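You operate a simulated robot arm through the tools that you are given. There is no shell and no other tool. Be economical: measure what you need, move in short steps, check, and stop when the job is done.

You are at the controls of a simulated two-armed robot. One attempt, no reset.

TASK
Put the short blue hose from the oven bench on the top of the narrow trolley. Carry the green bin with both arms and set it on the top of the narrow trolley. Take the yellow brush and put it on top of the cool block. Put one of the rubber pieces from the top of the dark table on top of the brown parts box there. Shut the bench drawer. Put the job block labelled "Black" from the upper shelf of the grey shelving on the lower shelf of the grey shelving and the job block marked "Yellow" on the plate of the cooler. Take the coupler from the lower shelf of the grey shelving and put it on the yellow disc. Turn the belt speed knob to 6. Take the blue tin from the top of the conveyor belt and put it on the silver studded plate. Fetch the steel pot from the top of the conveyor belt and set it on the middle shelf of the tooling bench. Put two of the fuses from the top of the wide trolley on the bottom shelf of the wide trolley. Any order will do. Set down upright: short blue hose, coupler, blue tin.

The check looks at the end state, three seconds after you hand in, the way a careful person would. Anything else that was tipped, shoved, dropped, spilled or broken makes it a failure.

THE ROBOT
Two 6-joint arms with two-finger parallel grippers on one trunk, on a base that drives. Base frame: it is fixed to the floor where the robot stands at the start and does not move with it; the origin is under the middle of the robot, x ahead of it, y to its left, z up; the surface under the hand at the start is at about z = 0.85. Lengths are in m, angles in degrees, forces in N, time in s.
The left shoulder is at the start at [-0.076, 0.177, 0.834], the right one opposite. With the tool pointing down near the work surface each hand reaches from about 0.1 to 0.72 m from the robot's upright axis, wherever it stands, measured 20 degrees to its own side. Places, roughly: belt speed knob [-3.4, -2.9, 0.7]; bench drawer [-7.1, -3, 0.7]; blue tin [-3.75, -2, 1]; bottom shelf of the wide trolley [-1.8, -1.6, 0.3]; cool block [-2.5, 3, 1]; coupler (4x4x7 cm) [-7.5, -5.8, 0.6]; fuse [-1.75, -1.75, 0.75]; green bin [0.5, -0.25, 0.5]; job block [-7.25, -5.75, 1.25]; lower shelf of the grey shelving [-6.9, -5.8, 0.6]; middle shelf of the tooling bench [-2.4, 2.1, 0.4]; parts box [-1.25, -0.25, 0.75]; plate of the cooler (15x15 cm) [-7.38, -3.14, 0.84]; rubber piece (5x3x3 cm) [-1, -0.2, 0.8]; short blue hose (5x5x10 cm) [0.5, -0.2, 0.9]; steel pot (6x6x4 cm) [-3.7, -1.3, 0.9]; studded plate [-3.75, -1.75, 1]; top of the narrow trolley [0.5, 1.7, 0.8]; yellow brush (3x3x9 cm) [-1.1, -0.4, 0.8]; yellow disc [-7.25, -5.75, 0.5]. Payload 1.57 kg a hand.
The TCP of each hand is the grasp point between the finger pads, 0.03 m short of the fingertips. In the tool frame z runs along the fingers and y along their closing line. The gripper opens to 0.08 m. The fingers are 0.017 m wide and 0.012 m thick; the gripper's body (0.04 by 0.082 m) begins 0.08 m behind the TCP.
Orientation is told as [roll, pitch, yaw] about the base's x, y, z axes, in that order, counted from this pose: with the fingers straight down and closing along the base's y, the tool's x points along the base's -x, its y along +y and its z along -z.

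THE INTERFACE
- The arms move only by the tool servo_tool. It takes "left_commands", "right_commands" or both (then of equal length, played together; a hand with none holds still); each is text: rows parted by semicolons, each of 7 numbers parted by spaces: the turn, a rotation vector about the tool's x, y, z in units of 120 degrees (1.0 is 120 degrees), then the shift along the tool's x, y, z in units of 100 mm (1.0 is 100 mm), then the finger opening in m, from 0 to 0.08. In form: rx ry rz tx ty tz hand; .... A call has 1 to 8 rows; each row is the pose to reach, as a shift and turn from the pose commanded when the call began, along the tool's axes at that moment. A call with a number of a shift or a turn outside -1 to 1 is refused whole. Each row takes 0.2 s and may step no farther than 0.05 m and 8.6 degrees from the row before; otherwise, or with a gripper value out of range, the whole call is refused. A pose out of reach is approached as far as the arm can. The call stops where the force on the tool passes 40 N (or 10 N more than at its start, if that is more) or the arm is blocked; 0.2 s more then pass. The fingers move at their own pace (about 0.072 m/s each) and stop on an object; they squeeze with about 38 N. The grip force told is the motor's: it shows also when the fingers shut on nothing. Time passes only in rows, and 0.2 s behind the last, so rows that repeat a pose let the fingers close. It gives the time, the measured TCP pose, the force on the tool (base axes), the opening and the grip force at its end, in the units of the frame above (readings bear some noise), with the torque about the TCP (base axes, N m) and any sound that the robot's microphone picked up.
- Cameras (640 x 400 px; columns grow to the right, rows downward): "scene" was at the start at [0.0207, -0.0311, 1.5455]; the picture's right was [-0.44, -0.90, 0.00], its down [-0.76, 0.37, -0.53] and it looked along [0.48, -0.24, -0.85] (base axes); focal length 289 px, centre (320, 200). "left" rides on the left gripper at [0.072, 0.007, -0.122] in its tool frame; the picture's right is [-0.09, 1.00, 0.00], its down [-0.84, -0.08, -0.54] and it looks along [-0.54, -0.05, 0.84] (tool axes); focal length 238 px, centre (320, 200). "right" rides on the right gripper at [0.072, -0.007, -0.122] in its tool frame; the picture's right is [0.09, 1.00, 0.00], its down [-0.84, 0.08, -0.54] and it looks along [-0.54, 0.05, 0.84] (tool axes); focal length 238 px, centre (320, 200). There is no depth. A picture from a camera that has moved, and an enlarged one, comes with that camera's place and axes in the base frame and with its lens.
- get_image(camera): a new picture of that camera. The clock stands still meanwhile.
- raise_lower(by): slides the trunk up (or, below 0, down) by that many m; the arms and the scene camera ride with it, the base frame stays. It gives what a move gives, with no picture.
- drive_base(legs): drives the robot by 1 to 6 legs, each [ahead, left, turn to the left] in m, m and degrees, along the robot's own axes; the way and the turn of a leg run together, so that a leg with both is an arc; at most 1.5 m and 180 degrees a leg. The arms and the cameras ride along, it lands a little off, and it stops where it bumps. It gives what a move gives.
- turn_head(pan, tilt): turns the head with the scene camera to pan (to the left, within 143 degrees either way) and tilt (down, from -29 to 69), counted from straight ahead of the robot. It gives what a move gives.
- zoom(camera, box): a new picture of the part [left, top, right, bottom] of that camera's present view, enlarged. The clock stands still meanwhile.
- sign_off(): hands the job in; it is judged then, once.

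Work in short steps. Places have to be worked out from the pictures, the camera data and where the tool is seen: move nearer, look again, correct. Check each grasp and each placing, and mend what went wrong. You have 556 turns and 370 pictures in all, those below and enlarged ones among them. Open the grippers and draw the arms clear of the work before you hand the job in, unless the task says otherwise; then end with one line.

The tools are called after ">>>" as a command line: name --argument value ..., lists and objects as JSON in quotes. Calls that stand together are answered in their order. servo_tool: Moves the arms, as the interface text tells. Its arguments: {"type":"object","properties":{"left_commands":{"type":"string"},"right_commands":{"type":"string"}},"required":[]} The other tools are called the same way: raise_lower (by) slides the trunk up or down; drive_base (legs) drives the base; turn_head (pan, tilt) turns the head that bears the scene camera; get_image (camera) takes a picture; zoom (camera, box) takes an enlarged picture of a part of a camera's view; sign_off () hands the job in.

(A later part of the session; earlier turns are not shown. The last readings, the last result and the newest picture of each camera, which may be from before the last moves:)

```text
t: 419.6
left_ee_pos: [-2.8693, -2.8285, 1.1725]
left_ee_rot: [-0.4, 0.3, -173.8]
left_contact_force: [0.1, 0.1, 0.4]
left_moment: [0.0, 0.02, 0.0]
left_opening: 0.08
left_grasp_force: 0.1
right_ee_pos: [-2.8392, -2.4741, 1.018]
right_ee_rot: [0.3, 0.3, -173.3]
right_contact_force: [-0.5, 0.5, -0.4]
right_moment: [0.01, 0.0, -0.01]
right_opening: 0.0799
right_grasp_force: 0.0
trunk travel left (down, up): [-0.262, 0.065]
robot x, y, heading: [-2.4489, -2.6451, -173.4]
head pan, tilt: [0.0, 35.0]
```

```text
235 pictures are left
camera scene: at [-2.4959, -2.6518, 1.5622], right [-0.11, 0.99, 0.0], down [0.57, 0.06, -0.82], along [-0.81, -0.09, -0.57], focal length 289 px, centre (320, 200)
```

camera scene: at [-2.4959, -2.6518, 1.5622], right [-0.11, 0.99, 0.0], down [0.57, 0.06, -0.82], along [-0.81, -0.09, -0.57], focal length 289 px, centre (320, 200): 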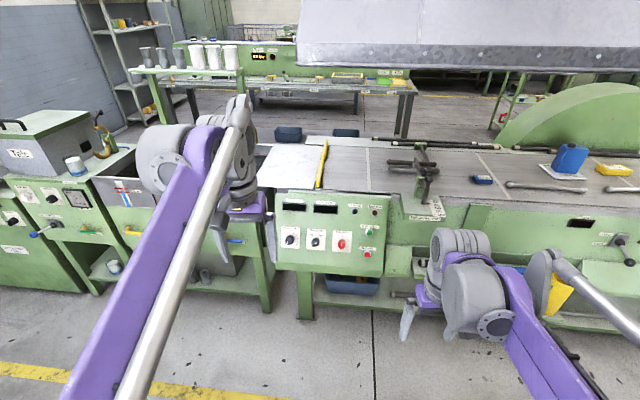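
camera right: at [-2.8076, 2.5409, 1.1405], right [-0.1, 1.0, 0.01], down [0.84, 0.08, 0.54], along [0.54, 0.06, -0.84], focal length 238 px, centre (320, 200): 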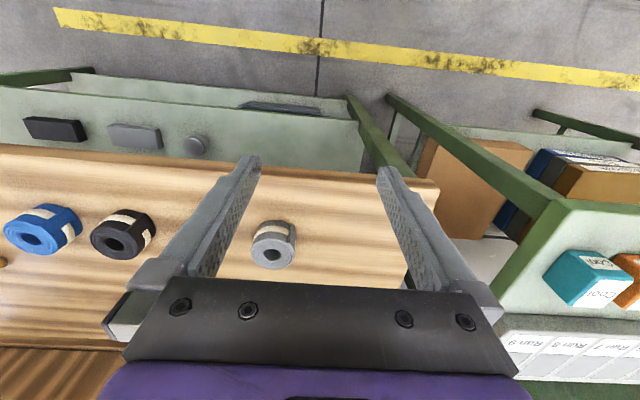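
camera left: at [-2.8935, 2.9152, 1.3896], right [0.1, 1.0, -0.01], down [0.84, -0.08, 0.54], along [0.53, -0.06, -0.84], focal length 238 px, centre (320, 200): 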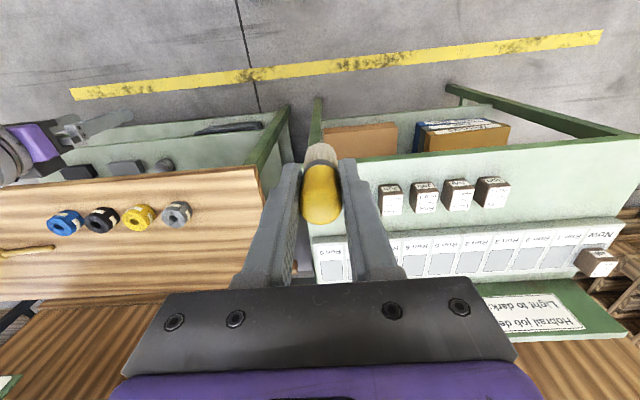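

>>> zoom --camera "scene" --box '[265, 185, 395, 285]'

```text
4.00 times, centred on (330, 235) of scene
camera zoom: at [-2.4959, -2.6518, 1.5622], right [-0.11, 0.99, 0.0], down [0.57, 0.06, -0.82], along [-0.81, -0.09, -0.57], focal length 1155 px, centre (280, 60)
```

zoom: 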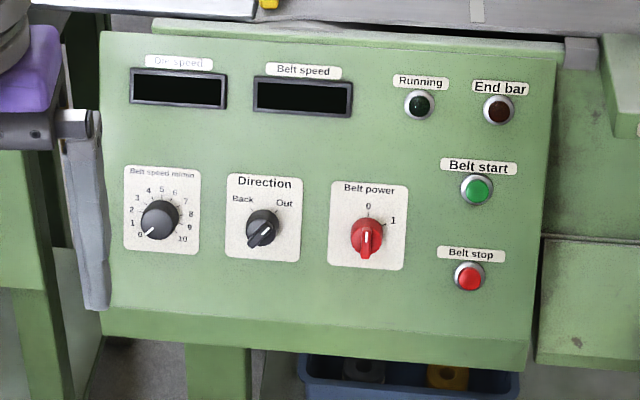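

The belt speed knob points at 0; 6 is ~162° clockwise. I square up to the panel and lower the trunk, to approach with the left hand horizontally.

>>> drive_base --legs '[[0, 0, -6.6], [0.2, 0.1, 0]]'

>>> raise_lower --by -0.2

>>> servo_tool --left_commands "0 -0.065 0 0 0 0.3 0.08; 0 -0.13 0 0 0 0.6 0.08; 0 -0.195 0 0 0 0.8 0.08; 0 -0.26 0 0 0 0.9 0.08; 0 -0.325 0 0 0 1 0.08; 0 -0.39 0 0 0 1 0.08; 0 -0.455 0 0 0 1 0.08; 0 -0.52 0 0 0 1 0.08"

>>> get_image --camera "left"

>>> get_image --camera "scene"

```text
t: 421.9
left_ee_pos: [-3.083, -2.879, 1.1726]
left_ee_rot: [-0.3, 0.5, 179.9]
left_contact_force: [0.5, 0.3, -1.3]
left_moment: [0.02, -0.06, -0.01]
left_opening: 0.0801
left_grasp_force: 0.0
right_ee_pos: [-3.0148, -2.5308, 1.0197]
right_ee_rot: [0.3, 0.3, -179.7]
right_contact_force: [0.4, 0.1, -1.1]
right_moment: [-0.03, 0.01, -0.01]
right_opening: 0.0801
right_grasp_force: 0.1
trunk travel left (down, up): [-0.262, 0.065]
robot x, y, heading: [-2.6446, -2.7416, -179.6]
head pan, tilt: [0.0, 35.0]
```

```text
t: 424.0
left_ee_pos: [-3.0825, -2.8789, 0.9734]
left_ee_rot: [-0.5, 0.3, 179.9]
left_contact_force: [-1.5, 1.1, -0.8]
left_moment: [0.01, 0.02, -0.01]
left_opening: 0.0798
left_grasp_force: 0.1
right_ee_pos: [-3.0133, -2.5307, 0.8184]
right_ee_rot: [0.2, 0.2, -179.6]
right_contact_force: [0.7, 0.2, 0.8]
right_moment: [-0.01, 0.0, 0.01]
right_opening: 0.0797
right_grasp_force: 0.0
trunk travel left (down, up): [-0.062, 0.265]
robot x, y, heading: [-2.6451, -2.7454, -179.8]
head pan, tilt: [0.0, 35.0]
```

```text
t: 425.8
left_ee_pos: [-3.0825, -2.877, 0.8745]
left_ee_rot: [-1.1, -62.2, -179.2]
left_contact_force: [0.7, -0.3, 0.5]
left_moment: [0.0, 0.03, 0.0]
left_opening: 0.0802
left_grasp_force: 0.0
right_ee_pos: [-3.0142, -2.5312, 0.818]
right_ee_rot: [0.4, 0.4, -179.6]
right_contact_force: [0.1, -0.4, 0.0]
right_moment: [0.01, 0.01, -0.01]
right_opening: 0.0801
right_grasp_force: 0.0
trunk travel left (down, up): [-0.062, 0.265]
robot x, y, heading: [-2.6441, -2.7451, -179.6]
head pan, tilt: [0.0, 35.0]
```

```text
233 pictures are left
camera left: at [-2.9412, -2.8847, 0.8664], right [-0.05, -1.0, 0.07], down [0.09, 0.07, 0.99], along [-0.99, 0.05, 0.09], focal length 238 px, centre (320, 200)
```

left: 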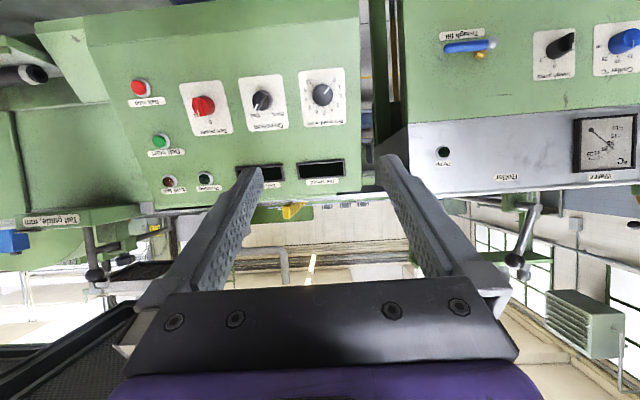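

```text
232 pictures are left
camera scene: at [-2.7266, -2.7447, 1.3554], right [0.0, 1.0, 0.0], down [0.57, 0.0, -0.82], along [-0.82, 0.0, -0.57], focal length 289 px, centre (320, 200)
```

scene: 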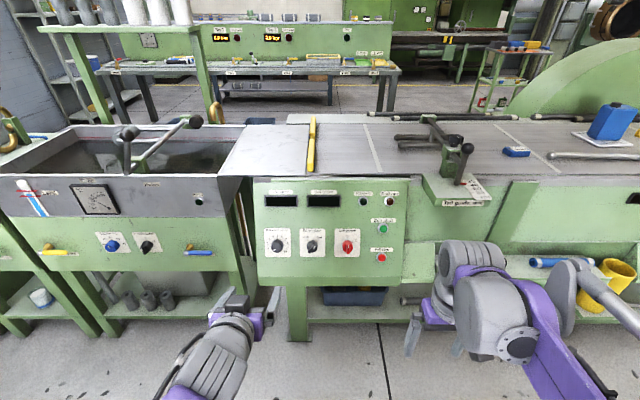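

Knob face ≈[-3.40, -2.882, 0.7125]; the panel leans back ~15°. I retract the right hand, drive 0.25 forward, and set the left hand's pitch and height.

>>> servo_tool --right_commands "0 0 0 0.4 0 -0.1 0.08; 0 0 0 0.8 0 -0.2 0.08; 0 0 0 1 0 -0.2 0.08"

>>> drive_base --legs '[[0.22, 0, -0.4]]'

```text
t: 426.6
left_ee_pos: [-3.0827, -2.8782, 0.8743]
left_ee_rot: [-0.8, -62.2, -179.4]
left_contact_force: [0.7, 0.1, -0.2]
left_moment: [0.0, 0.0, 0.0]
left_opening: 0.0799
left_grasp_force: 0.1
right_ee_pos: [-2.9145, -2.5276, 0.8377]
right_ee_rot: [0.3, 0.2, -179.6]
right_contact_force: [-0.1, 0.4, 0.1]
right_moment: [0.02, 0.02, -0.03]
right_opening: 0.0799
right_grasp_force: 0.0
trunk travel left (down, up): [-0.062, 0.265]
robot x, y, heading: [-2.6453, -2.7437, -179.8]
head pan, tilt: [0.0, 35.0]
```

```text
t: 428.3
left_ee_pos: [-3.2962, -2.8737, 0.8739]
left_ee_rot: [-0.8, -62.0, -179.9]
left_contact_force: [-0.2, 0.4, 0.4]
left_moment: [0.0, -0.03, 0.0]
left_opening: 0.0798
left_grasp_force: 0.0
right_ee_pos: [-3.1256, -2.525, 0.8392]
right_ee_rot: [0.3, 0.3, 180.0]
right_contact_force: [0.3, 0.7, -0.2]
right_moment: [-0.01, 0.02, -0.02]
right_opening: 0.0796
right_grasp_force: 0.1
trunk travel left (down, up): [-0.062, 0.265]
robot x, y, heading: [-2.8574, -2.7433, 180.0]
head pan, tilt: [0.0, 35.0]
```

>>> servo_tool --left_commands "0 -0.03 0 0.3 0.03 0.17 0.08; 0 -0.06 0 0.6 0.06 0.34 0.08; 0 -0.107 0 0.86 0.08 0.51 0.08"

>>> get_image --camera "left"

```text
t: 429.1
left_ee_pos: [-3.3031, -2.8816, 0.7721]
left_ee_rot: [-1.6, -75.0, -178.9]
left_contact_force: [0.2, -0.1, -0.8]
left_moment: [0.02, 0.02, -0.02]
left_opening: 0.08
left_grasp_force: 0.0
right_ee_pos: [-3.1261, -2.5258, 0.837]
right_ee_rot: [0.3, 0.2, 179.9]
right_contact_force: [-0.4, -0.3, 0.5]
right_moment: [-0.03, -0.03, 0.01]
right_opening: 0.0799
right_grasp_force: 0.1
trunk travel left (down, up): [-0.062, 0.265]
robot x, y, heading: [-2.8608, -2.7415, 179.6]
head pan, tilt: [0.0, 35.0]
```

```text
231 pictures are left
camera left: at [-3.1668, -2.8899, 0.733], right [-0.04, -1.0, 0.08], down [0.31, 0.07, 0.95], along [-0.95, 0.06, 0.3], focal length 238 px, centre (320, 200)
```

left: 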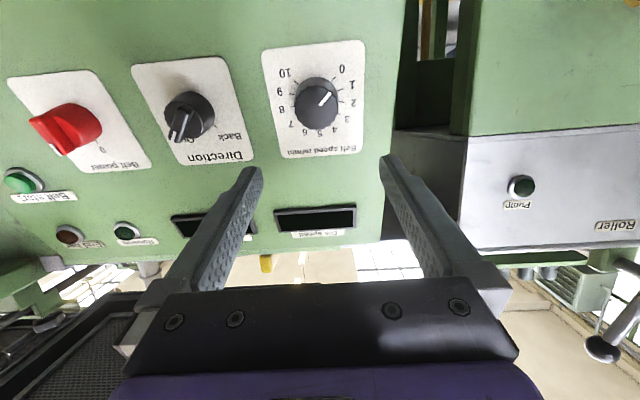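

The panel tilt is ~16°, knob axis passes [-3.407, -2.881, 0.71]. Align on the axis and pre-rotate the hand −80° about its axis.

>>> servo_tool --left_commands "0 0 0 0.32 0 0.085 0.08"

>>> servo_tool --left_commands "0 0 -0.068 0 0 0 0.08; 0 0 -0.136 0 0 0 0.08; 0 0 -0.204 0 0 0 0.08; 0 0 -0.272 0 0 0 0.08; 0 0 -0.34 0 0 0 0.08"

>>> servo_tool --left_commands "0 0 -0.068 0 0 0 0.08; 0 0 -0.136 0 0 0 0.08; 0 0 -0.204 0 0 0 0.08; 0 0 -0.272 0 0 0 0.08; 0 0 -0.34 0 0 0 0.08"

>>> get_image --camera "left"

```text
t: 429.5
left_ee_pos: [-3.3045, -2.883, 0.738]
left_ee_rot: [-1.4, -74.9, -179.3]
left_contact_force: [-0.3, -0.5, 0.4]
left_moment: [-0.03, -0.01, -0.02]
left_opening: 0.0799
left_grasp_force: 0.0
right_ee_pos: [-3.1257, -2.5258, 0.8385]
right_ee_rot: [0.2, 0.2, 180.0]
right_contact_force: [0.3, -0.7, 0.1]
right_moment: [0.01, -0.05, -0.04]
right_opening: 0.0802
right_grasp_force: 0.1
trunk travel left (down, up): [-0.062, 0.265]
robot x, y, heading: [-2.8546, -2.744, 179.7]
head pan, tilt: [0.0, 35.0]
```

```text
t: 430.7
left_ee_pos: [-3.3015, -2.8808, 0.7393]
left_ee_rot: [-67.8, -46.4, -107.2]
left_contact_force: [0.4, -0.5, 0.4]
left_moment: [0.03, -0.02, 0.02]
left_opening: 0.0801
left_grasp_force: 0.0
right_ee_pos: [-3.1248, -2.5261, 0.8383]
right_ee_rot: [0.3, 0.3, 179.9]
right_contact_force: [-0.4, 0.7, 0.1]
right_moment: [-0.01, -0.02, -0.03]
right_opening: 0.0798
right_grasp_force: 0.0
trunk travel left (down, up): [-0.062, 0.265]
robot x, y, heading: [-2.8571, -2.7446, 179.9]
head pan, tilt: [0.0, 35.0]
```

```text
t: 431.9
left_ee_pos: [-3.3006, -2.8814, 0.7416]
left_ee_rot: [-74.8, -7.6, -92.8]
left_contact_force: [0.0, 1.4, 0.7]
left_moment: [0.01, -0.02, 0.01]
left_opening: 0.0801
left_grasp_force: 0.0
right_ee_pos: [-3.1251, -2.5246, 0.8379]
right_ee_rot: [0.3, 0.3, 179.8]
right_contact_force: [0.2, -0.1, 0.5]
right_moment: [-0.04, -0.03, 0.0]
right_opening: 0.0798
right_grasp_force: 0.0
trunk travel left (down, up): [-0.062, 0.265]
robot x, y, heading: [-2.8547, -2.7426, 179.5]
head pan, tilt: [0.0, 35.0]
```

```text
230 pictures are left
camera left: at [-3.1775, -2.8129, 0.756], right [0.25, -0.23, -0.94], down [0.46, -0.82, 0.33], along [-0.85, -0.52, -0.1], focal length 238 px, centre (320, 200)
```

left: 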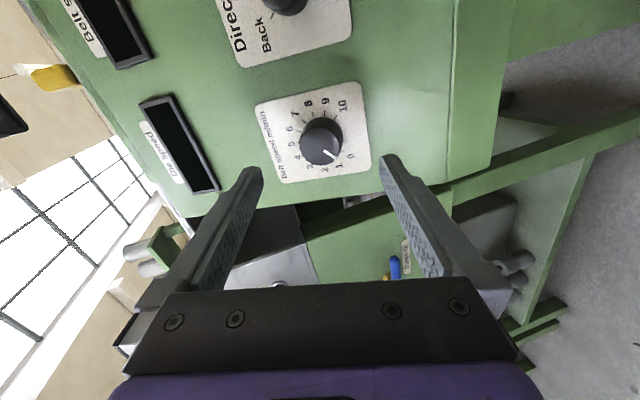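

Well aligned with the knob. Advance 6 cm, look.

>>> servo_tool --left_commands "0 0 0 0 0 0.2 0.08; 0 0 0 0 0 0.4 0.08; 0 0 0 0 0 0.6 0.08"

>>> get_image --camera "left"

```text
t: 432.7
left_ee_pos: [-3.3606, -2.8799, 0.7244]
left_ee_rot: [-74.6, -7.7, -92.9]
left_contact_force: [0.5, 0.0, 0.5]
left_moment: [0.0, 0.03, 0.02]
left_opening: 0.08
left_grasp_force: 0.0
right_ee_pos: [-3.1247, -2.5259, 0.8382]
right_ee_rot: [0.2, 0.2, 179.9]
right_contact_force: [-0.2, 0.8, 0.2]
right_moment: [0.0, 0.02, -0.02]
right_opening: 0.0801
right_grasp_force: 0.0
trunk travel left (down, up): [-0.062, 0.265]
robot x, y, heading: [-2.8563, -2.7445, 179.6]
head pan, tilt: [0.0, 35.0]
```

```text
229 pictures are left
camera left: at [-3.2368, -2.811, 0.7401], right [0.25, -0.23, -0.94], down [0.46, -0.82, 0.33], along [-0.85, -0.52, -0.1], focal length 238 px, centre (320, 200)
```

left: 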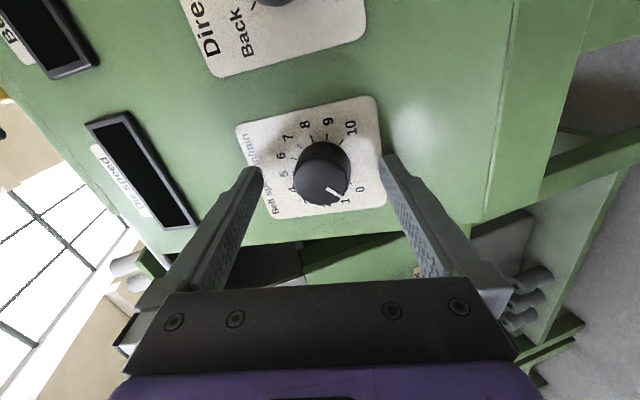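

>>> servo_tool --left_commands "0 0 0 0 0 0.04 0.08; 0 0 0 0 0 0.08 0.08; 0 0 0 0 0 0.12 0.08"

>>> get_image --camera "left"

```text
t: 433.3
left_ee_pos: [-3.3602, -2.8782, 0.7245]
left_ee_rot: [-74.8, -7.6, -92.6]
left_contact_force: [17.5, 0.2, 6.7]
left_moment: [-0.04, -0.9, 0.08]
left_opening: 0.0782
left_grasp_force: 0.1
right_ee_pos: [-3.1234, -2.5246, 0.8395]
right_ee_rot: [0.2, 0.2, -180.0]
right_contact_force: [0.1, -0.3, 0.4]
right_moment: [-0.02, 0.02, -0.01]
right_opening: 0.0801
right_grasp_force: 0.1
trunk travel left (down, up): [-0.062, 0.265]
robot x, y, heading: [-2.8529, -2.7416, 179.8]
head pan, tilt: [0.0, 35.0]
stopped in row 3 (left hand): the force on the tool passed its limit at 46 N (the readings are from after the stop); the commanded pose is now the measured one
```

```text
228 pictures are left
camera left: at [-3.2375, -2.8112, 0.7391], right [0.25, -0.23, -0.94], down [0.46, -0.82, 0.33], along [-0.85, -0.52, -0.1], focal length 238 px, centre (320, 200)
```

left: 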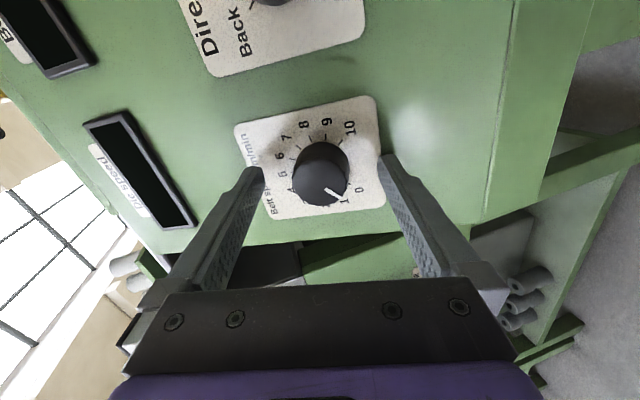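

Tips touched the panel; back off 3 mm and close on the knob.

>>> servo_tool --left_commands "0 0 0 0 0 -0.03 0.08; 0 0 0 0 0 -0.03 0.05; 0 0 0 0 0 -0.03 0.03; 0 0 0 0 0 -0.03 0.0; 0 0 0 0 0 -0.03 0; 0 0 0 0 0 -0.03 0"

>>> get_image --camera "left"

```text
t: 434.7
left_ee_pos: [-3.3614, -2.8794, 0.7244]
left_ee_rot: [-74.5, -7.5, -92.7]
left_contact_force: [8.1, 1.8, -28.3]
left_moment: [-0.12, -1.39, 0.33]
left_opening: 0.0383
left_grasp_force: 43.9
right_ee_pos: [-3.1258, -2.5262, 0.8384]
right_ee_rot: [0.2, 0.2, 180.0]
right_contact_force: [1.1, -0.7, -0.3]
right_moment: [-0.03, -0.03, 0.01]
right_opening: 0.0798
right_grasp_force: 0.1
trunk travel left (down, up): [-0.062, 0.265]
robot x, y, heading: [-2.8551, -2.7449, 179.9]
head pan, tilt: [0.0, 35.0]
```

```text
227 pictures are left
camera left: at [-3.2378, -2.8113, 0.7383], right [0.25, -0.23, -0.94], down [0.46, -0.82, 0.33], along [-0.85, -0.52, -0.1], focal length 238 px, centre (320, 200)
```

left: 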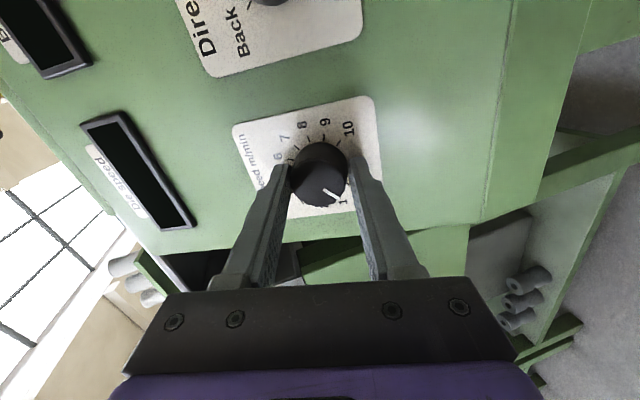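

Gripped (38 mm) but slightly off-centre vertically; shift 2 mm and start rotating clockwise.

>>> servo_tool --left_commands "0 0 0 0 0.02 0 0; 0 0 0.06 0 0.02 0 0; 0 0 0.12 0 0.02 0 0; 0 0 0.18 0 0.02 0 0; 0 0 0.24 0 0.02 0 0"

>>> get_image --camera "left"

```text
t: 435.9
left_ee_pos: [-3.3605, -2.8802, 0.7234]
left_ee_rot: [-71.3, -35.3, -101.7]
left_contact_force: [-8.5, -3.5, 3.3]
left_moment: [0.03, -0.73, 0.01]
left_opening: 0.0378
left_grasp_force: 44.0
right_ee_pos: [-3.1254, -2.5258, 0.838]
right_ee_rot: [0.3, 0.3, 179.9]
right_contact_force: [-0.2, -0.9, 0.8]
right_moment: [0.0, 0.01, -0.01]
right_opening: 0.0801
right_grasp_force: 0.1
trunk travel left (down, up): [-0.062, 0.265]
robot x, y, heading: [-2.8564, -2.7417, 179.5]
head pan, tilt: [0.0, 35.0]
```

```text
226 pictures are left
camera left: at [-3.2289, -2.8282, 0.707], right [0.19, -0.67, -0.72], down [0.37, -0.63, 0.69], along [-0.91, -0.39, 0.13], focal length 238 px, centre (320, 200)
```

left: 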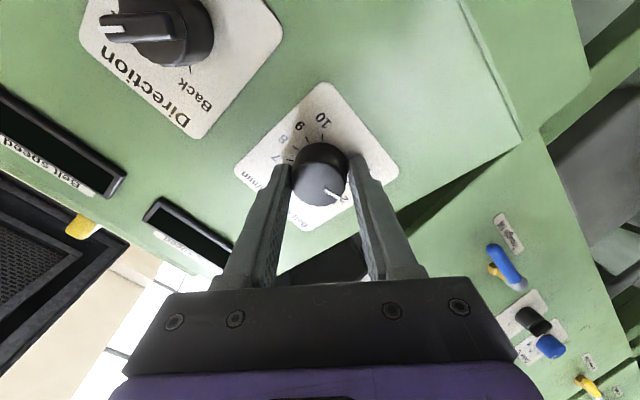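

The knob follows. Continue rotating.

>>> servo_tool --left_commands "0 0 0.068 0 0 0 0; 0 0 0.136 0 0 0 0; 0 0 0.204 0 0 0 0; 0 0 0.272 0 0 0 0; 0 0 0.34 0 0 0 0; 0 0 0.408 0 0 0 0; 0 0 0.476 0 0 0 0; 0 0 0.544 0 0 0 0"

>>> get_image --camera "left"

```text
t: 437.7
left_ee_pos: [-3.358, -2.8801, 0.7224]
left_ee_rot: [37.8, -70.7, 139.9]
left_contact_force: [-0.6, -11.2, 6.5]
left_moment: [0.13, 0.15, -0.09]
left_opening: 0.0366
left_grasp_force: 43.2
right_ee_pos: [-3.125, -2.5261, 0.8395]
right_ee_rot: [0.1, 0.3, 180.0]
right_contact_force: [0.7, -0.1, -0.6]
right_moment: [0.01, -0.01, -0.03]
right_opening: 0.0801
right_grasp_force: 0.1
trunk travel left (down, up): [-0.062, 0.265]
robot x, y, heading: [-2.853, -2.7451, 179.9]
head pan, tilt: [0.0, 35.0]
```

```text
225 pictures are left
camera left: at [-3.2227, -2.9044, 0.6866], right [-0.09, -0.95, 0.29], down [0.32, 0.25, 0.92], along [-0.94, 0.17, 0.28], focal length 238 px, centre (320, 200)
```

left: 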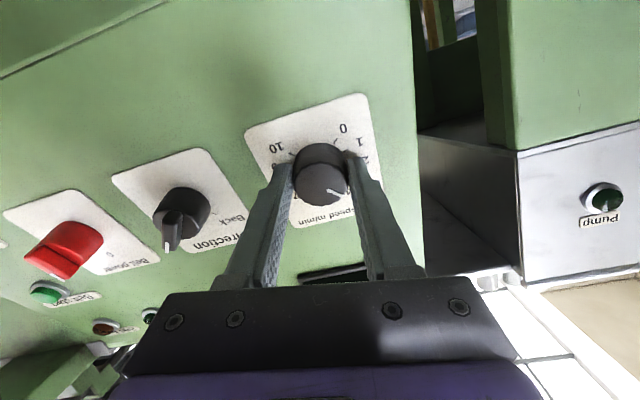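

>>> servo_tool --left_commands "0 0 0.068 0 0 0 0; 0 0 0.136 0 0 0 0; 0 0 0.204 0 0 0 0; 0 0 0.272 0 0 0 0; 0 0 0.34 0 0 0 0; 0 0 0.408 0 0 0 0; 0 0 0.476 0 0 0 0; 0 0 0.54 0 0 0 0"

>>> get_image --camera "left"

```text
t: 439.1
left_ee_pos: [-3.3596, -2.8821, 0.7238]
left_ee_rot: [72.9, -27.3, 97.7]
left_contact_force: [1.6, -7.0, 17.7]
left_moment: [0.27, 0.14, -0.42]
left_opening: 0.0374
left_grasp_force: 43.5
right_ee_pos: [-3.1238, -2.5262, 0.839]
right_ee_rot: [0.3, 0.2, -180.0]
right_contact_force: [0.4, -0.5, 0.6]
right_moment: [0.0, -0.01, 0.02]
right_opening: 0.0801
right_grasp_force: 0.0
trunk travel left (down, up): [-0.062, 0.265]
robot x, y, heading: [-2.8581, -2.744, 179.6]
head pan, tilt: [0.0, 35.0]
stopped in row 7 (left hand): the force on the tool passed its limit at 42 N (the readings are from after the stop); the commanded pose is now the measured one
```

```text
224 pictures are left
camera left: at [-3.2341, -2.9497, 0.7262], right [-0.24, -0.39, 0.89], down [0.44, 0.77, 0.46], along [-0.86, 0.51, -0.01], focal length 238 px, centre (320, 200)
```

left: 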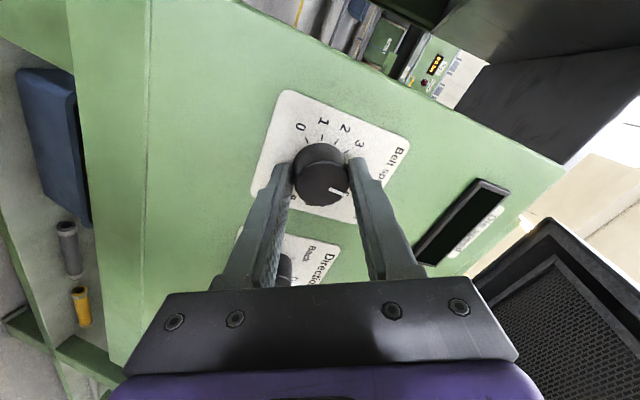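

About 150° so far. Open the fingers and check the actual pointer.

>>> servo_tool --left_commands "0 0 0 0 0 0 0.04; 0 0 0 0 0 0 0.07; 0 0 0 0 0 0 0.08; 0 0 0 0 0 -0.4 0.08; 0 0 0 0 0 -0.6 0.08"

>>> zoom --camera "left" --box '[230, 60, 430, 220]'

>>> zoom --camera "scene" --box '[240, 200, 330, 270]'

```text
t: 440.4
left_ee_pos: [-3.3016, -2.8829, 0.7384]
left_ee_rot: [72.8, -27.4, 97.4]
left_contact_force: [-0.7, -0.7, 0.0]
left_moment: [-0.02, 0.02, 0.02]
left_opening: 0.0801
left_grasp_force: 0.0
right_ee_pos: [-3.1251, -2.5256, 0.8383]
right_ee_rot: [0.3, 0.2, -180.0]
right_contact_force: [0.0, 0.4, -0.3]
right_moment: [0.0, 0.02, -0.06]
right_opening: 0.0799
right_grasp_force: 0.0
trunk travel left (down, up): [-0.062, 0.265]
robot x, y, heading: [-2.8554, -2.7445, 179.8]
head pan, tilt: [0.0, 35.0]
```

```text
2.50 times, centred on (330, 140) of left
camera zoom: at [-3.1769, -2.9505, 0.7417], right [-0.24, -0.39, 0.89], down [0.44, 0.77, 0.46], along [-0.86, 0.51, -0.01], focal length 596 px, centre (295, 350)
```

zoom: 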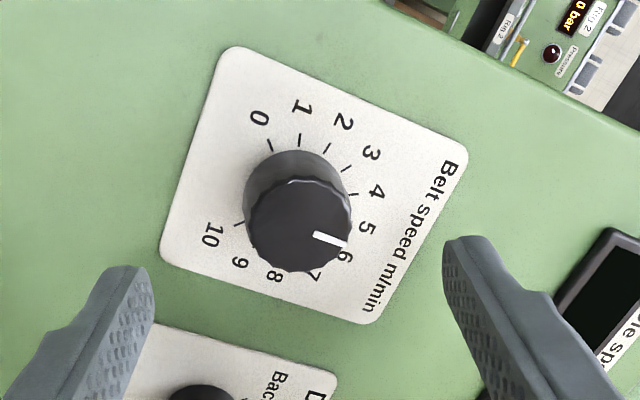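

```text
5.71 times, centred on (285, 235) of scene
camera zoom: at [-2.9381, -2.744, 1.3554], right [0.0, 1.0, 0.0], down [0.57, 0.0, -0.82], along [-0.82, 0.0, -0.57], focal length 1650 px, centre (520, 0)
```

zoom: 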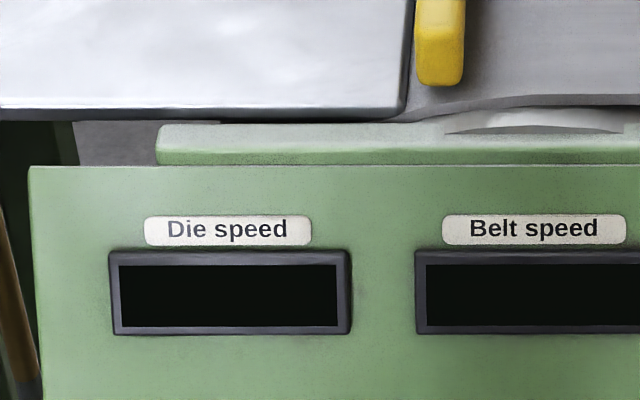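

>>> zoom --camera "scene" --box '[220, 260, 320, 350]'

```text
4.44 times, centred on (270, 305) of scene
camera zoom: at [-2.9381, -2.744, 1.3554], right [0.0, 1.0, 0.0], down [0.57, 0.0, -0.82], along [-0.82, 0.0, -0.57], focal length 1283 px, centre (542, -267)
```

zoom: 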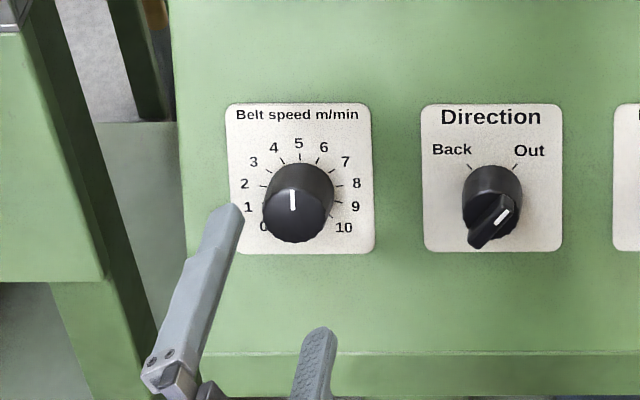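

The pointer is at about 5. I rotate the open hand back 60°, regrip and turn ~28° more.

>>> servo_tool --left_commands "0 0 -0.0625 0 0 0 0.08; 0 0 -0.125 0 0 0 0.08; 0 0 -0.1875 0 0 0 0.08; 0 0 -0.25 0 0 0 0.08; 0 0 -0.3125 0 0 0 0.08; 0 0 -0.375 0 0 0 0.08; 0 0 -0.4375 0 0 0 0.08; 0 0 -0.5 0 0 0 0.08"

>>> get_image --camera "left"

```text
t: 442.1
left_ee_pos: [-3.3028, -2.8823, 0.7391]
left_ee_rot: [5.0, -74.8, 174.4]
left_contact_force: [0.6, -0.3, 0.3]
left_moment: [0.04, 0.0, -0.01]
left_opening: 0.0798
left_grasp_force: 0.1
right_ee_pos: [-3.1243, -2.5257, 0.8394]
right_ee_rot: [0.3, 0.3, -180.0]
right_contact_force: [0.3, 0.0, -0.3]
right_moment: [0.01, -0.01, -0.04]
right_opening: 0.0799
right_grasp_force: 0.1
trunk travel left (down, up): [-0.062, 0.265]
robot x, y, heading: [-2.8565, -2.7442, 179.7]
head pan, tilt: [0.0, 35.0]
```

```text
220 pictures are left
camera left: at [-3.1658, -2.8917, 0.6997], right [-0.04, -0.99, 0.11], down [0.31, 0.09, 0.95], along [-0.95, 0.07, 0.3], focal length 238 px, centre (320, 200)
```

left: 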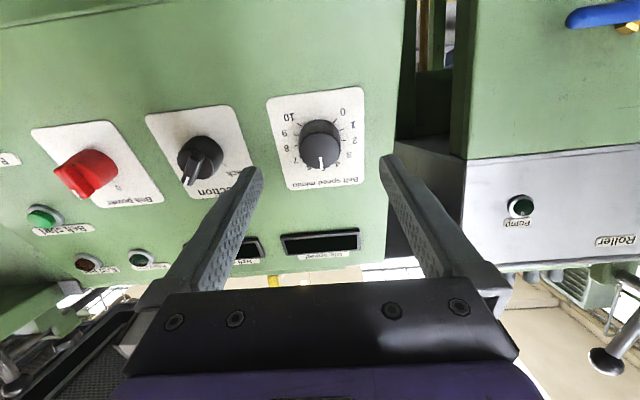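

>>> servo_tool --left_commands "0 0 0 0 0 0.3 0.08; 0 0 0 0 0 0.57 0.08; 0 0 0 0 0 0.57 0.04; 0 0 0 0 0 0.57 0.0; 0 0 0 0 0 0.57 0; 0 0 0 0 0 0.57 0"

>>> servo_tool --left_commands "0 0 0.05 0 0 0 0; 0 0 0.1 0 0 0 0; 0 0 0.15 0 0 0 0; 0 0 0.2 0 0 0 0; 0 0 0.24 0 0 0 0"

>>> servo_tool --left_commands "0 0 0 0 0 0 0.04; 0 0 0 0 0 0 0.07; 0 0 0 0 0 0 0.08; 0 0 0 0 0 -0.4 0.08; 0 0 0 0 0 -0.7 0.08"

>>> zoom --camera "scene" --box '[220, 260, 320, 350]'

```text
t: 443.6
left_ee_pos: [-3.36, -2.882, 0.7235]
left_ee_rot: [5.4, -74.8, 173.5]
left_contact_force: [-1.9, 13.1, -0.8]
left_moment: [0.17, 0.27, -0.58]
left_opening: 0.0368
left_grasp_force: 43.1
right_ee_pos: [-3.1239, -2.5241, 0.8383]
right_ee_rot: [0.3, 0.3, 180.1]
right_contact_force: [0.6, 0.7, 0.5]
right_moment: [0.02, 0.0, 0.0]
right_opening: 0.0799
right_grasp_force: 0.2
trunk travel left (down, up): [-0.062, 0.265]
robot x, y, heading: [-2.8525, -2.745, 179.8]
head pan, tilt: [0.0, 35.0]
```

```text
t: 444.8
left_ee_pos: [-3.359, -2.8803, 0.7233]
left_ee_rot: [61.8, -56.4, 113.5]
left_contact_force: [-12.5, 12.5, 8.5]
left_moment: [0.32, 0.74, -0.85]
left_opening: 0.0368
left_grasp_force: 42.9
right_ee_pos: [-3.1245, -2.5258, 0.8383]
right_ee_rot: [0.4, 0.2, 180.0]
right_contact_force: [0.2, -0.4, -0.3]
right_moment: [0.03, 0.0, -0.01]
right_opening: 0.0799
right_grasp_force: 0.1
trunk travel left (down, up): [-0.062, 0.265]
robot x, y, heading: [-2.8545, -2.7436, 179.8]
head pan, tilt: [0.0, 35.0]
```

```text
t: 445.9
left_ee_pos: [-3.2913, -2.8835, 0.7415]
left_ee_rot: [61.8, -56.5, 113.6]
left_contact_force: [0.6, -0.1, -0.3]
left_moment: [-0.01, 0.04, -0.01]
left_opening: 0.0803
left_grasp_force: 0.1
right_ee_pos: [-3.1241, -2.5258, 0.8372]
right_ee_rot: [0.3, 0.2, -179.9]
right_contact_force: [-0.1, -0.5, 0.1]
right_moment: [0.0, 0.0, 0.0]
right_opening: 0.0801
right_grasp_force: 0.1
trunk travel left (down, up): [-0.062, 0.265]
robot x, y, heading: [-2.8555, -2.7421, 179.9]
head pan, tilt: [0.0, 35.0]
```

```text
4.44 times, centred on (270, 305) of scene
camera zoom: at [-2.9377, -2.744, 1.3555], right [0.0, 1.0, 0.0], down [0.57, 0.0, -0.82], along [-0.82, 0.0, -0.57], focal length 1283 px, centre (542, -267)
```

zoom: 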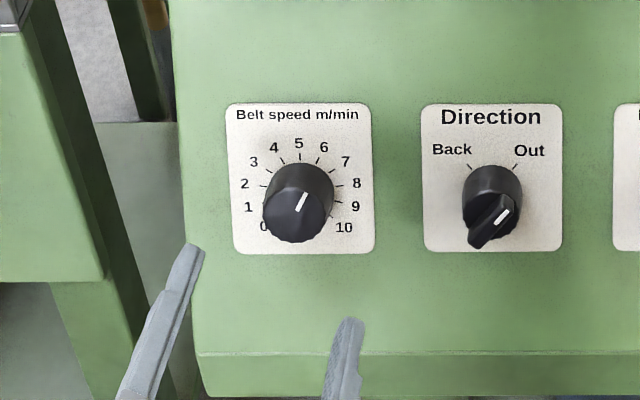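

>>> zoom --camera "scene" --box '[253, 280, 293, 316]'

>>> zoom --camera "left" --box '[260, 70, 400, 190]'

```text
11.11 times, centred on (273, 298) of scene
camera zoom: at [-2.9377, -2.744, 1.3555], right [0.0, 1.0, 0.0], down [0.57, 0.0, -0.82], along [-0.82, 0.0, -0.57], focal length 3208 px, centre (842, -889)
```

zoom: 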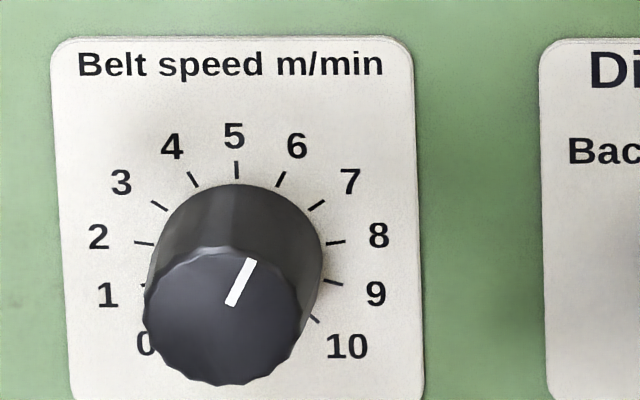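

```text
3.33 times, centred on (330, 130) of left
camera zoom: at [-3.1581, -2.9264, 0.7159], right [-0.16, -0.81, 0.56], down [0.35, 0.49, 0.8], along [-0.92, 0.32, 0.21], focal length 794 px, centre (287, 433)
```

zoom: 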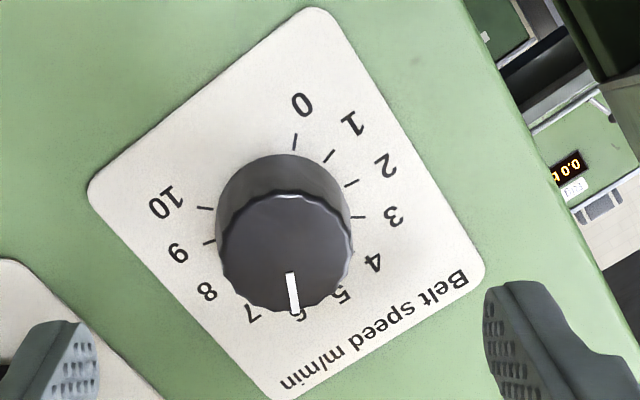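

Reading ≈6 (two views give 5.8 and 6.1). I back away and check once more frontally while un-rolling the hand.

>>> drive_base --legs '[[-0.35, -0.12, 0]]'

>>> servo_tool --left_commands "0 0 -0.06 0 0 0 0.08; 0 0 -0.12 0 0 0 0.08; 0 0 -0.18 0 0 0 0.08; 0 0 -0.24 0 0 0 0.08; 0 0 -0.28 0 0 0 0.08"

>>> get_image --camera "scene"

```text
t: 448.4
left_ee_pos: [-2.9313, -2.7609, 0.7419]
left_ee_rot: [61.8, -56.5, 113.0]
left_contact_force: [0.0, -0.1, 0.0]
left_moment: [0.02, 0.0, -0.01]
left_opening: 0.0799
left_grasp_force: 0.2
right_ee_pos: [-2.7611, -2.4055, 0.8396]
right_ee_rot: [0.3, 0.3, 179.4]
right_contact_force: [0.1, -0.5, 0.5]
right_moment: [0.02, 0.02, -0.01]
right_opening: 0.0796
right_grasp_force: 0.1
trunk travel left (down, up): [-0.062, 0.265]
robot x, y, heading: [-2.4941, -2.6261, 179.4]
head pan, tilt: [0.0, 35.0]
```

```text
t: 449.6
left_ee_pos: [-2.9326, -2.7607, 0.7401]
left_ee_rot: [-12.4, -74.5, -168.2]
left_contact_force: [0.1, 0.4, 0.2]
left_moment: [0.0, 0.01, 0.01]
left_opening: 0.0801
left_grasp_force: 0.1
right_ee_pos: [-2.7612, -2.4057, 0.8383]
right_ee_rot: [0.3, 0.2, 179.5]
right_contact_force: [0.3, 0.6, -0.6]
right_moment: [-0.03, -0.04, -0.03]
right_opening: 0.0801
right_grasp_force: 0.0
trunk travel left (down, up): [-0.062, 0.265]
robot x, y, heading: [-2.4949, -2.6251, 179.0]
head pan, tilt: [0.0, 35.0]
```

```text
216 pictures are left
camera scene: at [-2.5766, -2.6256, 1.3554], right [0.01, 1.0, 0.0], down [0.57, -0.01, -0.82], along [-0.82, 0.01, -0.57], focal length 289 px, centre (320, 200)
```

scene: 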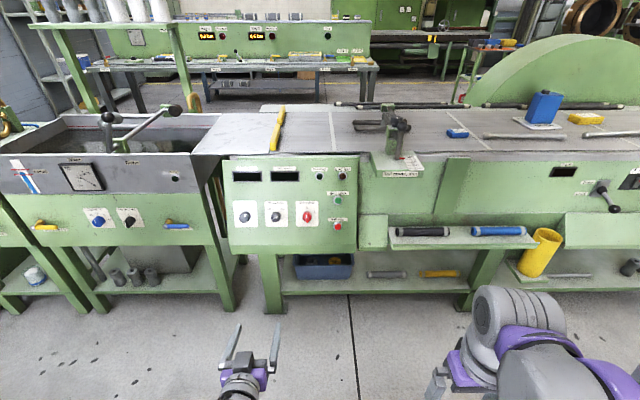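

>>> zoom --camera "scene" --box '[230, 195, 262, 229]'

```text
11.76 times, centred on (246, 212) of scene
camera zoom: at [-2.5766, -2.6256, 1.3554], right [0.01, 1.0, 0.0], down [0.57, -0.01, -0.82], along [-0.82, 0.01, -0.57], focal length 3397 px, centre (1191, 59)
```

zoom: 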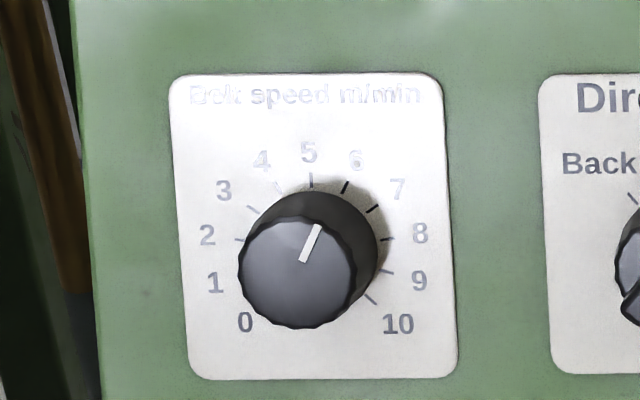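

The knob reads ≈5.95. Next the fuses: look at the wide trolley.

>>> turn_head --pan -125 --tilt 38

>>> get_image --camera "scene"

```text
t: 451.6
left_ee_pos: [-2.9321, -2.7616, 0.7405]
left_ee_rot: [-12.0, -74.6, -168.7]
left_contact_force: [-0.8, -0.3, -0.2]
left_moment: [-0.01, -0.03, -0.02]
left_opening: 0.08
left_grasp_force: 0.1
right_ee_pos: [-2.7618, -2.4045, 0.8396]
right_ee_rot: [0.4, 0.3, 179.4]
right_contact_force: [0.1, -0.2, 0.4]
right_moment: [-0.02, 0.02, 0.01]
right_opening: 0.08
right_grasp_force: 0.0
trunk travel left (down, up): [-0.062, 0.265]
robot x, y, heading: [-2.4944, -2.6313, 179.2]
head pan, tilt: [-125.0, 38.0]
```

```text
214 pictures are left
camera scene: at [-2.4382, -2.5567, 1.3509], right [0.81, -0.58, 0.0], down [-0.36, -0.5, -0.79], along [0.46, 0.64, -0.62], focal length 289 px, centre (320, 200)
```

scene: 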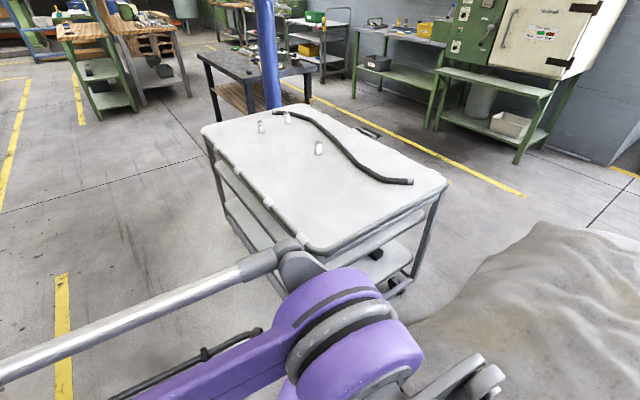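

Trolley top: x −2.12…−1.56, y −2.13…−1.14; three fuses stand near [-1.91,-1.35], [-1.75,-1.31], [-1.80,-1.67]. I straighten the left hand and drive to its west side.

>>> servo_tool --left_commands "0 0.07 0 0 0 0 0.08; 0 0.14 0 0 0 -0.1 0.08; 0 0.21 0 0 0 -0.2 0.08; 0 0.28 0 0 0 -0.3 0.08; 0 0.35 0 0 0 -0.4 0.08; 0 0.42 0 0 0 -0.5 0.08; 0 0.49 0 0 0 -0.6 0.08; 0 0.56 0 0 0 -0.6 0.08"

>>> raise_lower --by 0.25

>>> drive_base --legs '[[0.27, 0, 0], [0, -1.1, 0], [0, 0, -179]]'

>>> turn_head --pan 0 --tilt 40

>>> get_image --camera "scene"

```text
t: 453.4
left_ee_pos: [-2.8743, -2.7606, 0.7573]
left_ee_rot: [-3.3, -7.5, -179.8]
left_contact_force: [0.3, 0.0, -0.3]
left_moment: [0.01, 0.01, -0.01]
left_opening: 0.0799
left_grasp_force: 0.1
right_ee_pos: [-2.7619, -2.4055, 0.8385]
right_ee_rot: [0.2, 0.4, 179.5]
right_contact_force: [-0.1, -0.7, 0.4]
right_moment: [-0.02, -0.03, -0.01]
right_opening: 0.0802
right_grasp_force: 0.0
trunk travel left (down, up): [-0.062, 0.265]
robot x, y, heading: [-2.4972, -2.6262, 179.3]
head pan, tilt: [-125.0, 38.0]
```

```text
t: 456.0
left_ee_pos: [-2.8722, -2.7612, 1.007]
left_ee_rot: [-3.2, -7.6, -179.8]
left_contact_force: [0.1, 0.5, -0.7]
left_moment: [0.0, -0.03, -0.02]
left_opening: 0.0803
left_grasp_force: 0.0
right_ee_pos: [-2.7595, -2.4042, 1.0872]
right_ee_rot: [0.2, 0.3, 179.6]
right_contact_force: [0.5, 0.0, -0.3]
right_moment: [-0.03, 0.01, -0.02]
right_opening: 0.0802
right_grasp_force: 0.0
trunk travel left (down, up): [-0.312, 0.015]
robot x, y, heading: [-2.4956, -2.627, 179.2]
head pan, tilt: [-125.0, 38.0]
```

```text
t: 475.2
left_ee_pos: [-2.3791, -1.3822, 1.0066]
left_ee_rot: [-3.2, -7.6, -3.0]
left_contact_force: [-0.2, 0.6, -0.2]
left_moment: [0.01, -0.01, 0.01]
left_opening: 0.0798
left_grasp_force: 0.1
right_ee_pos: [-2.5102, -1.7324, 1.0887]
right_ee_rot: [0.4, 0.2, -3.8]
right_contact_force: [0.4, 0.2, -0.6]
right_moment: [-0.01, 0.01, -0.01]
right_opening: 0.0801
right_grasp_force: 0.1
trunk travel left (down, up): [-0.312, 0.015]
robot x, y, heading: [-2.7648, -1.4997, -4.1]
head pan, tilt: [-125.0, 38.0]
```

```text
t: 477.2
left_ee_pos: [-2.3765, -1.3827, 1.0063]
left_ee_rot: [-3.2, -7.5, -3.1]
left_contact_force: [0.1, 0.6, -0.2]
left_moment: [-0.03, 0.0, -0.01]
left_opening: 0.0801
left_grasp_force: 0.1
right_ee_pos: [-2.5104, -1.7311, 1.0883]
right_ee_rot: [0.2, 0.3, -3.8]
right_contact_force: [-0.4, 0.3, 0.7]
right_moment: [-0.01, -0.02, -0.03]
right_opening: 0.0799
right_grasp_force: 0.1
trunk travel left (down, up): [-0.312, 0.015]
robot x, y, heading: [-2.7628, -1.4972, -4.0]
head pan, tilt: [0.0, 40.0]
```

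```text
213 pictures are left
camera scene: at [-2.7218, -1.5, 1.6095], right [-0.07, -1.0, 0.0], down [-0.64, 0.05, -0.77], along [0.76, -0.05, -0.64], focal length 289 px, centre (320, 200)
```

scene: 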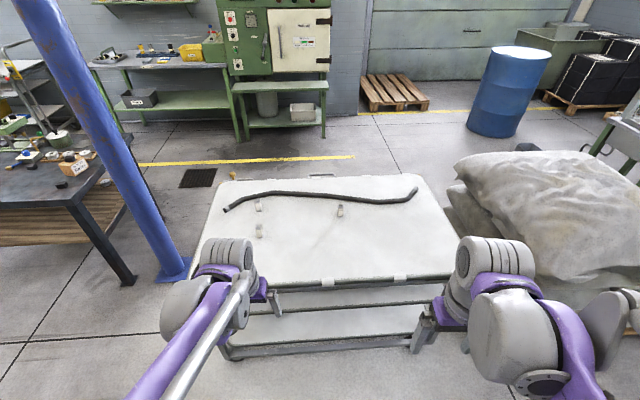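

>>> zoom --camera "scene" --box '[200, 170, 440, 310]'

```text
2.67 times, centred on (320, 240) of scene
camera zoom: at [-2.7218, -1.5, 1.6095], right [-0.07, -1.0, 0.0], down [-0.64, 0.05, -0.77], along [0.76, -0.05, -0.64], focal length 770 px, centre (320, 93)
```

zoom: 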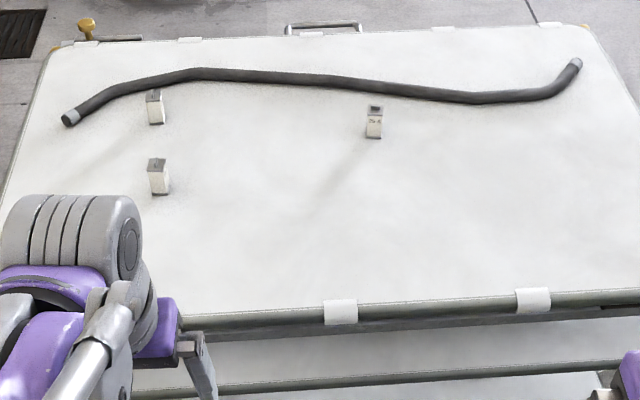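

I square up and move closer, then pitch both hands to −52° to grab fuse F2 (left) and F3 (right).

>>> drive_base --legs '[[0.2, 0.0, 4]]'

>>> servo_tool --left_commands "0 -0.062 0 0 0 0 0.08; 0 -0.124 0 0 0 0 0.08; 0 -0.186 0 0 0 0 0.08; 0 -0.248 0 0 0 0 0.08; 0 -0.31 0 0 0 0 0.08; 0 -0.37 0 0 0 0 0.08; 0 -0.37 0 0 0 0 0.08" --right_commands "0 -0.062 0 0 0 0 0.08; 0 -0.124 0 0 0 0 0.08; 0 -0.186 0 0 0 0 0.08; 0 -0.248 0 0 0 0 0.08; 0 -0.31 0 0 0 0 0.08; 0 -0.372 0 0 0 0 0.08; 0 -0.433 0 0 0 0 0.08"

>>> get_image --camera "left"

>>> get_image --camera "right"

```text
t: 478.8
left_ee_pos: [-2.1869, -1.3634, 1.0069]
left_ee_rot: [-3.2, -7.7, 0.9]
left_contact_force: [0.3, 0.7, 0.5]
left_moment: [0.0, 0.02, -0.03]
left_opening: 0.0799
left_grasp_force: 0.0
right_ee_pos: [-2.2957, -1.7207, 1.0881]
right_ee_rot: [0.2, 0.4, 0.2]
right_contact_force: [0.2, 0.5, -0.3]
right_moment: [-0.02, 0.02, 0.02]
right_opening: 0.0798
right_grasp_force: 0.0
trunk travel left (down, up): [-0.312, 0.015]
robot x, y, heading: [-2.563, -1.5044, -0.1]
head pan, tilt: [0.0, 40.0]
```

```text
t: 480.4
left_ee_pos: [-2.186, -1.3616, 1.0073]
left_ee_rot: [-5.3, -52.0, 4.6]
left_contact_force: [0.0, -0.4, 0.4]
left_moment: [-0.02, 0.0, 0.01]
left_opening: 0.08
left_grasp_force: 0.0
right_ee_pos: [-2.2687, -1.7334, 1.0862]
right_ee_rot: [0.5, -51.8, -0.1]
right_contact_force: [-0.1, -0.1, -0.3]
right_moment: [0.0, -0.01, -0.02]
right_opening: 0.0801
right_grasp_force: 0.0
right hand out of reach, approached as far as the arm can: row 6, 7
trunk travel left (down, up): [-0.312, 0.015]
robot x, y, heading: [-2.5619, -1.5, -0.2]
head pan, tilt: [0.0, 40.0]
```

```text
211 pictures are left
camera left: at [-2.3261, -1.3568, 1.0242], right [0.05, 1.0, 0.02], down [0.09, -0.02, 1.0], along [1.0, -0.05, -0.09], focal length 238 px, centre (320, 200)
```

left: 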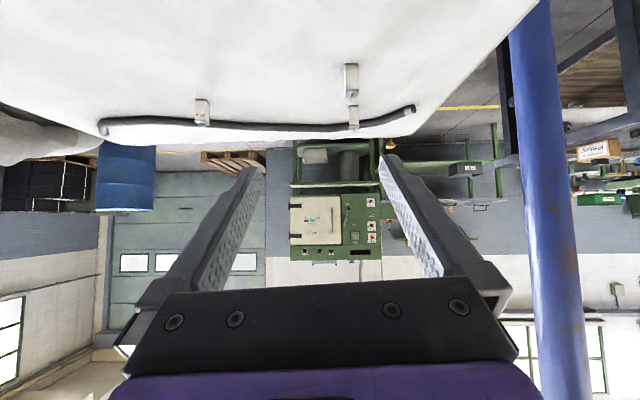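

```text
210 pictures are left
camera right: at [-2.4087, -1.7401, 1.1056], right [-0.06, 1.0, -0.07], down [0.09, 0.07, 0.99], along [0.99, 0.05, -0.1], focal length 238 px, centre (320, 200)
```

right: 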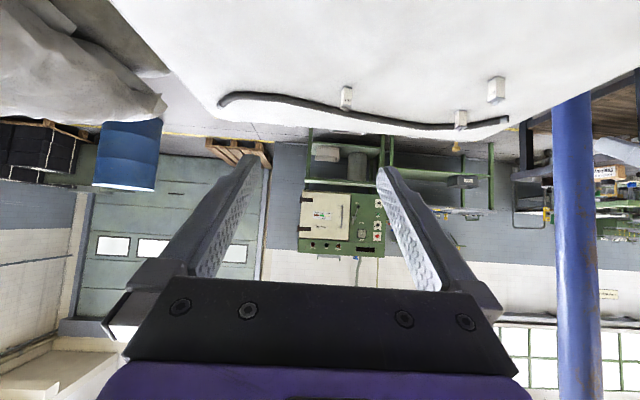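

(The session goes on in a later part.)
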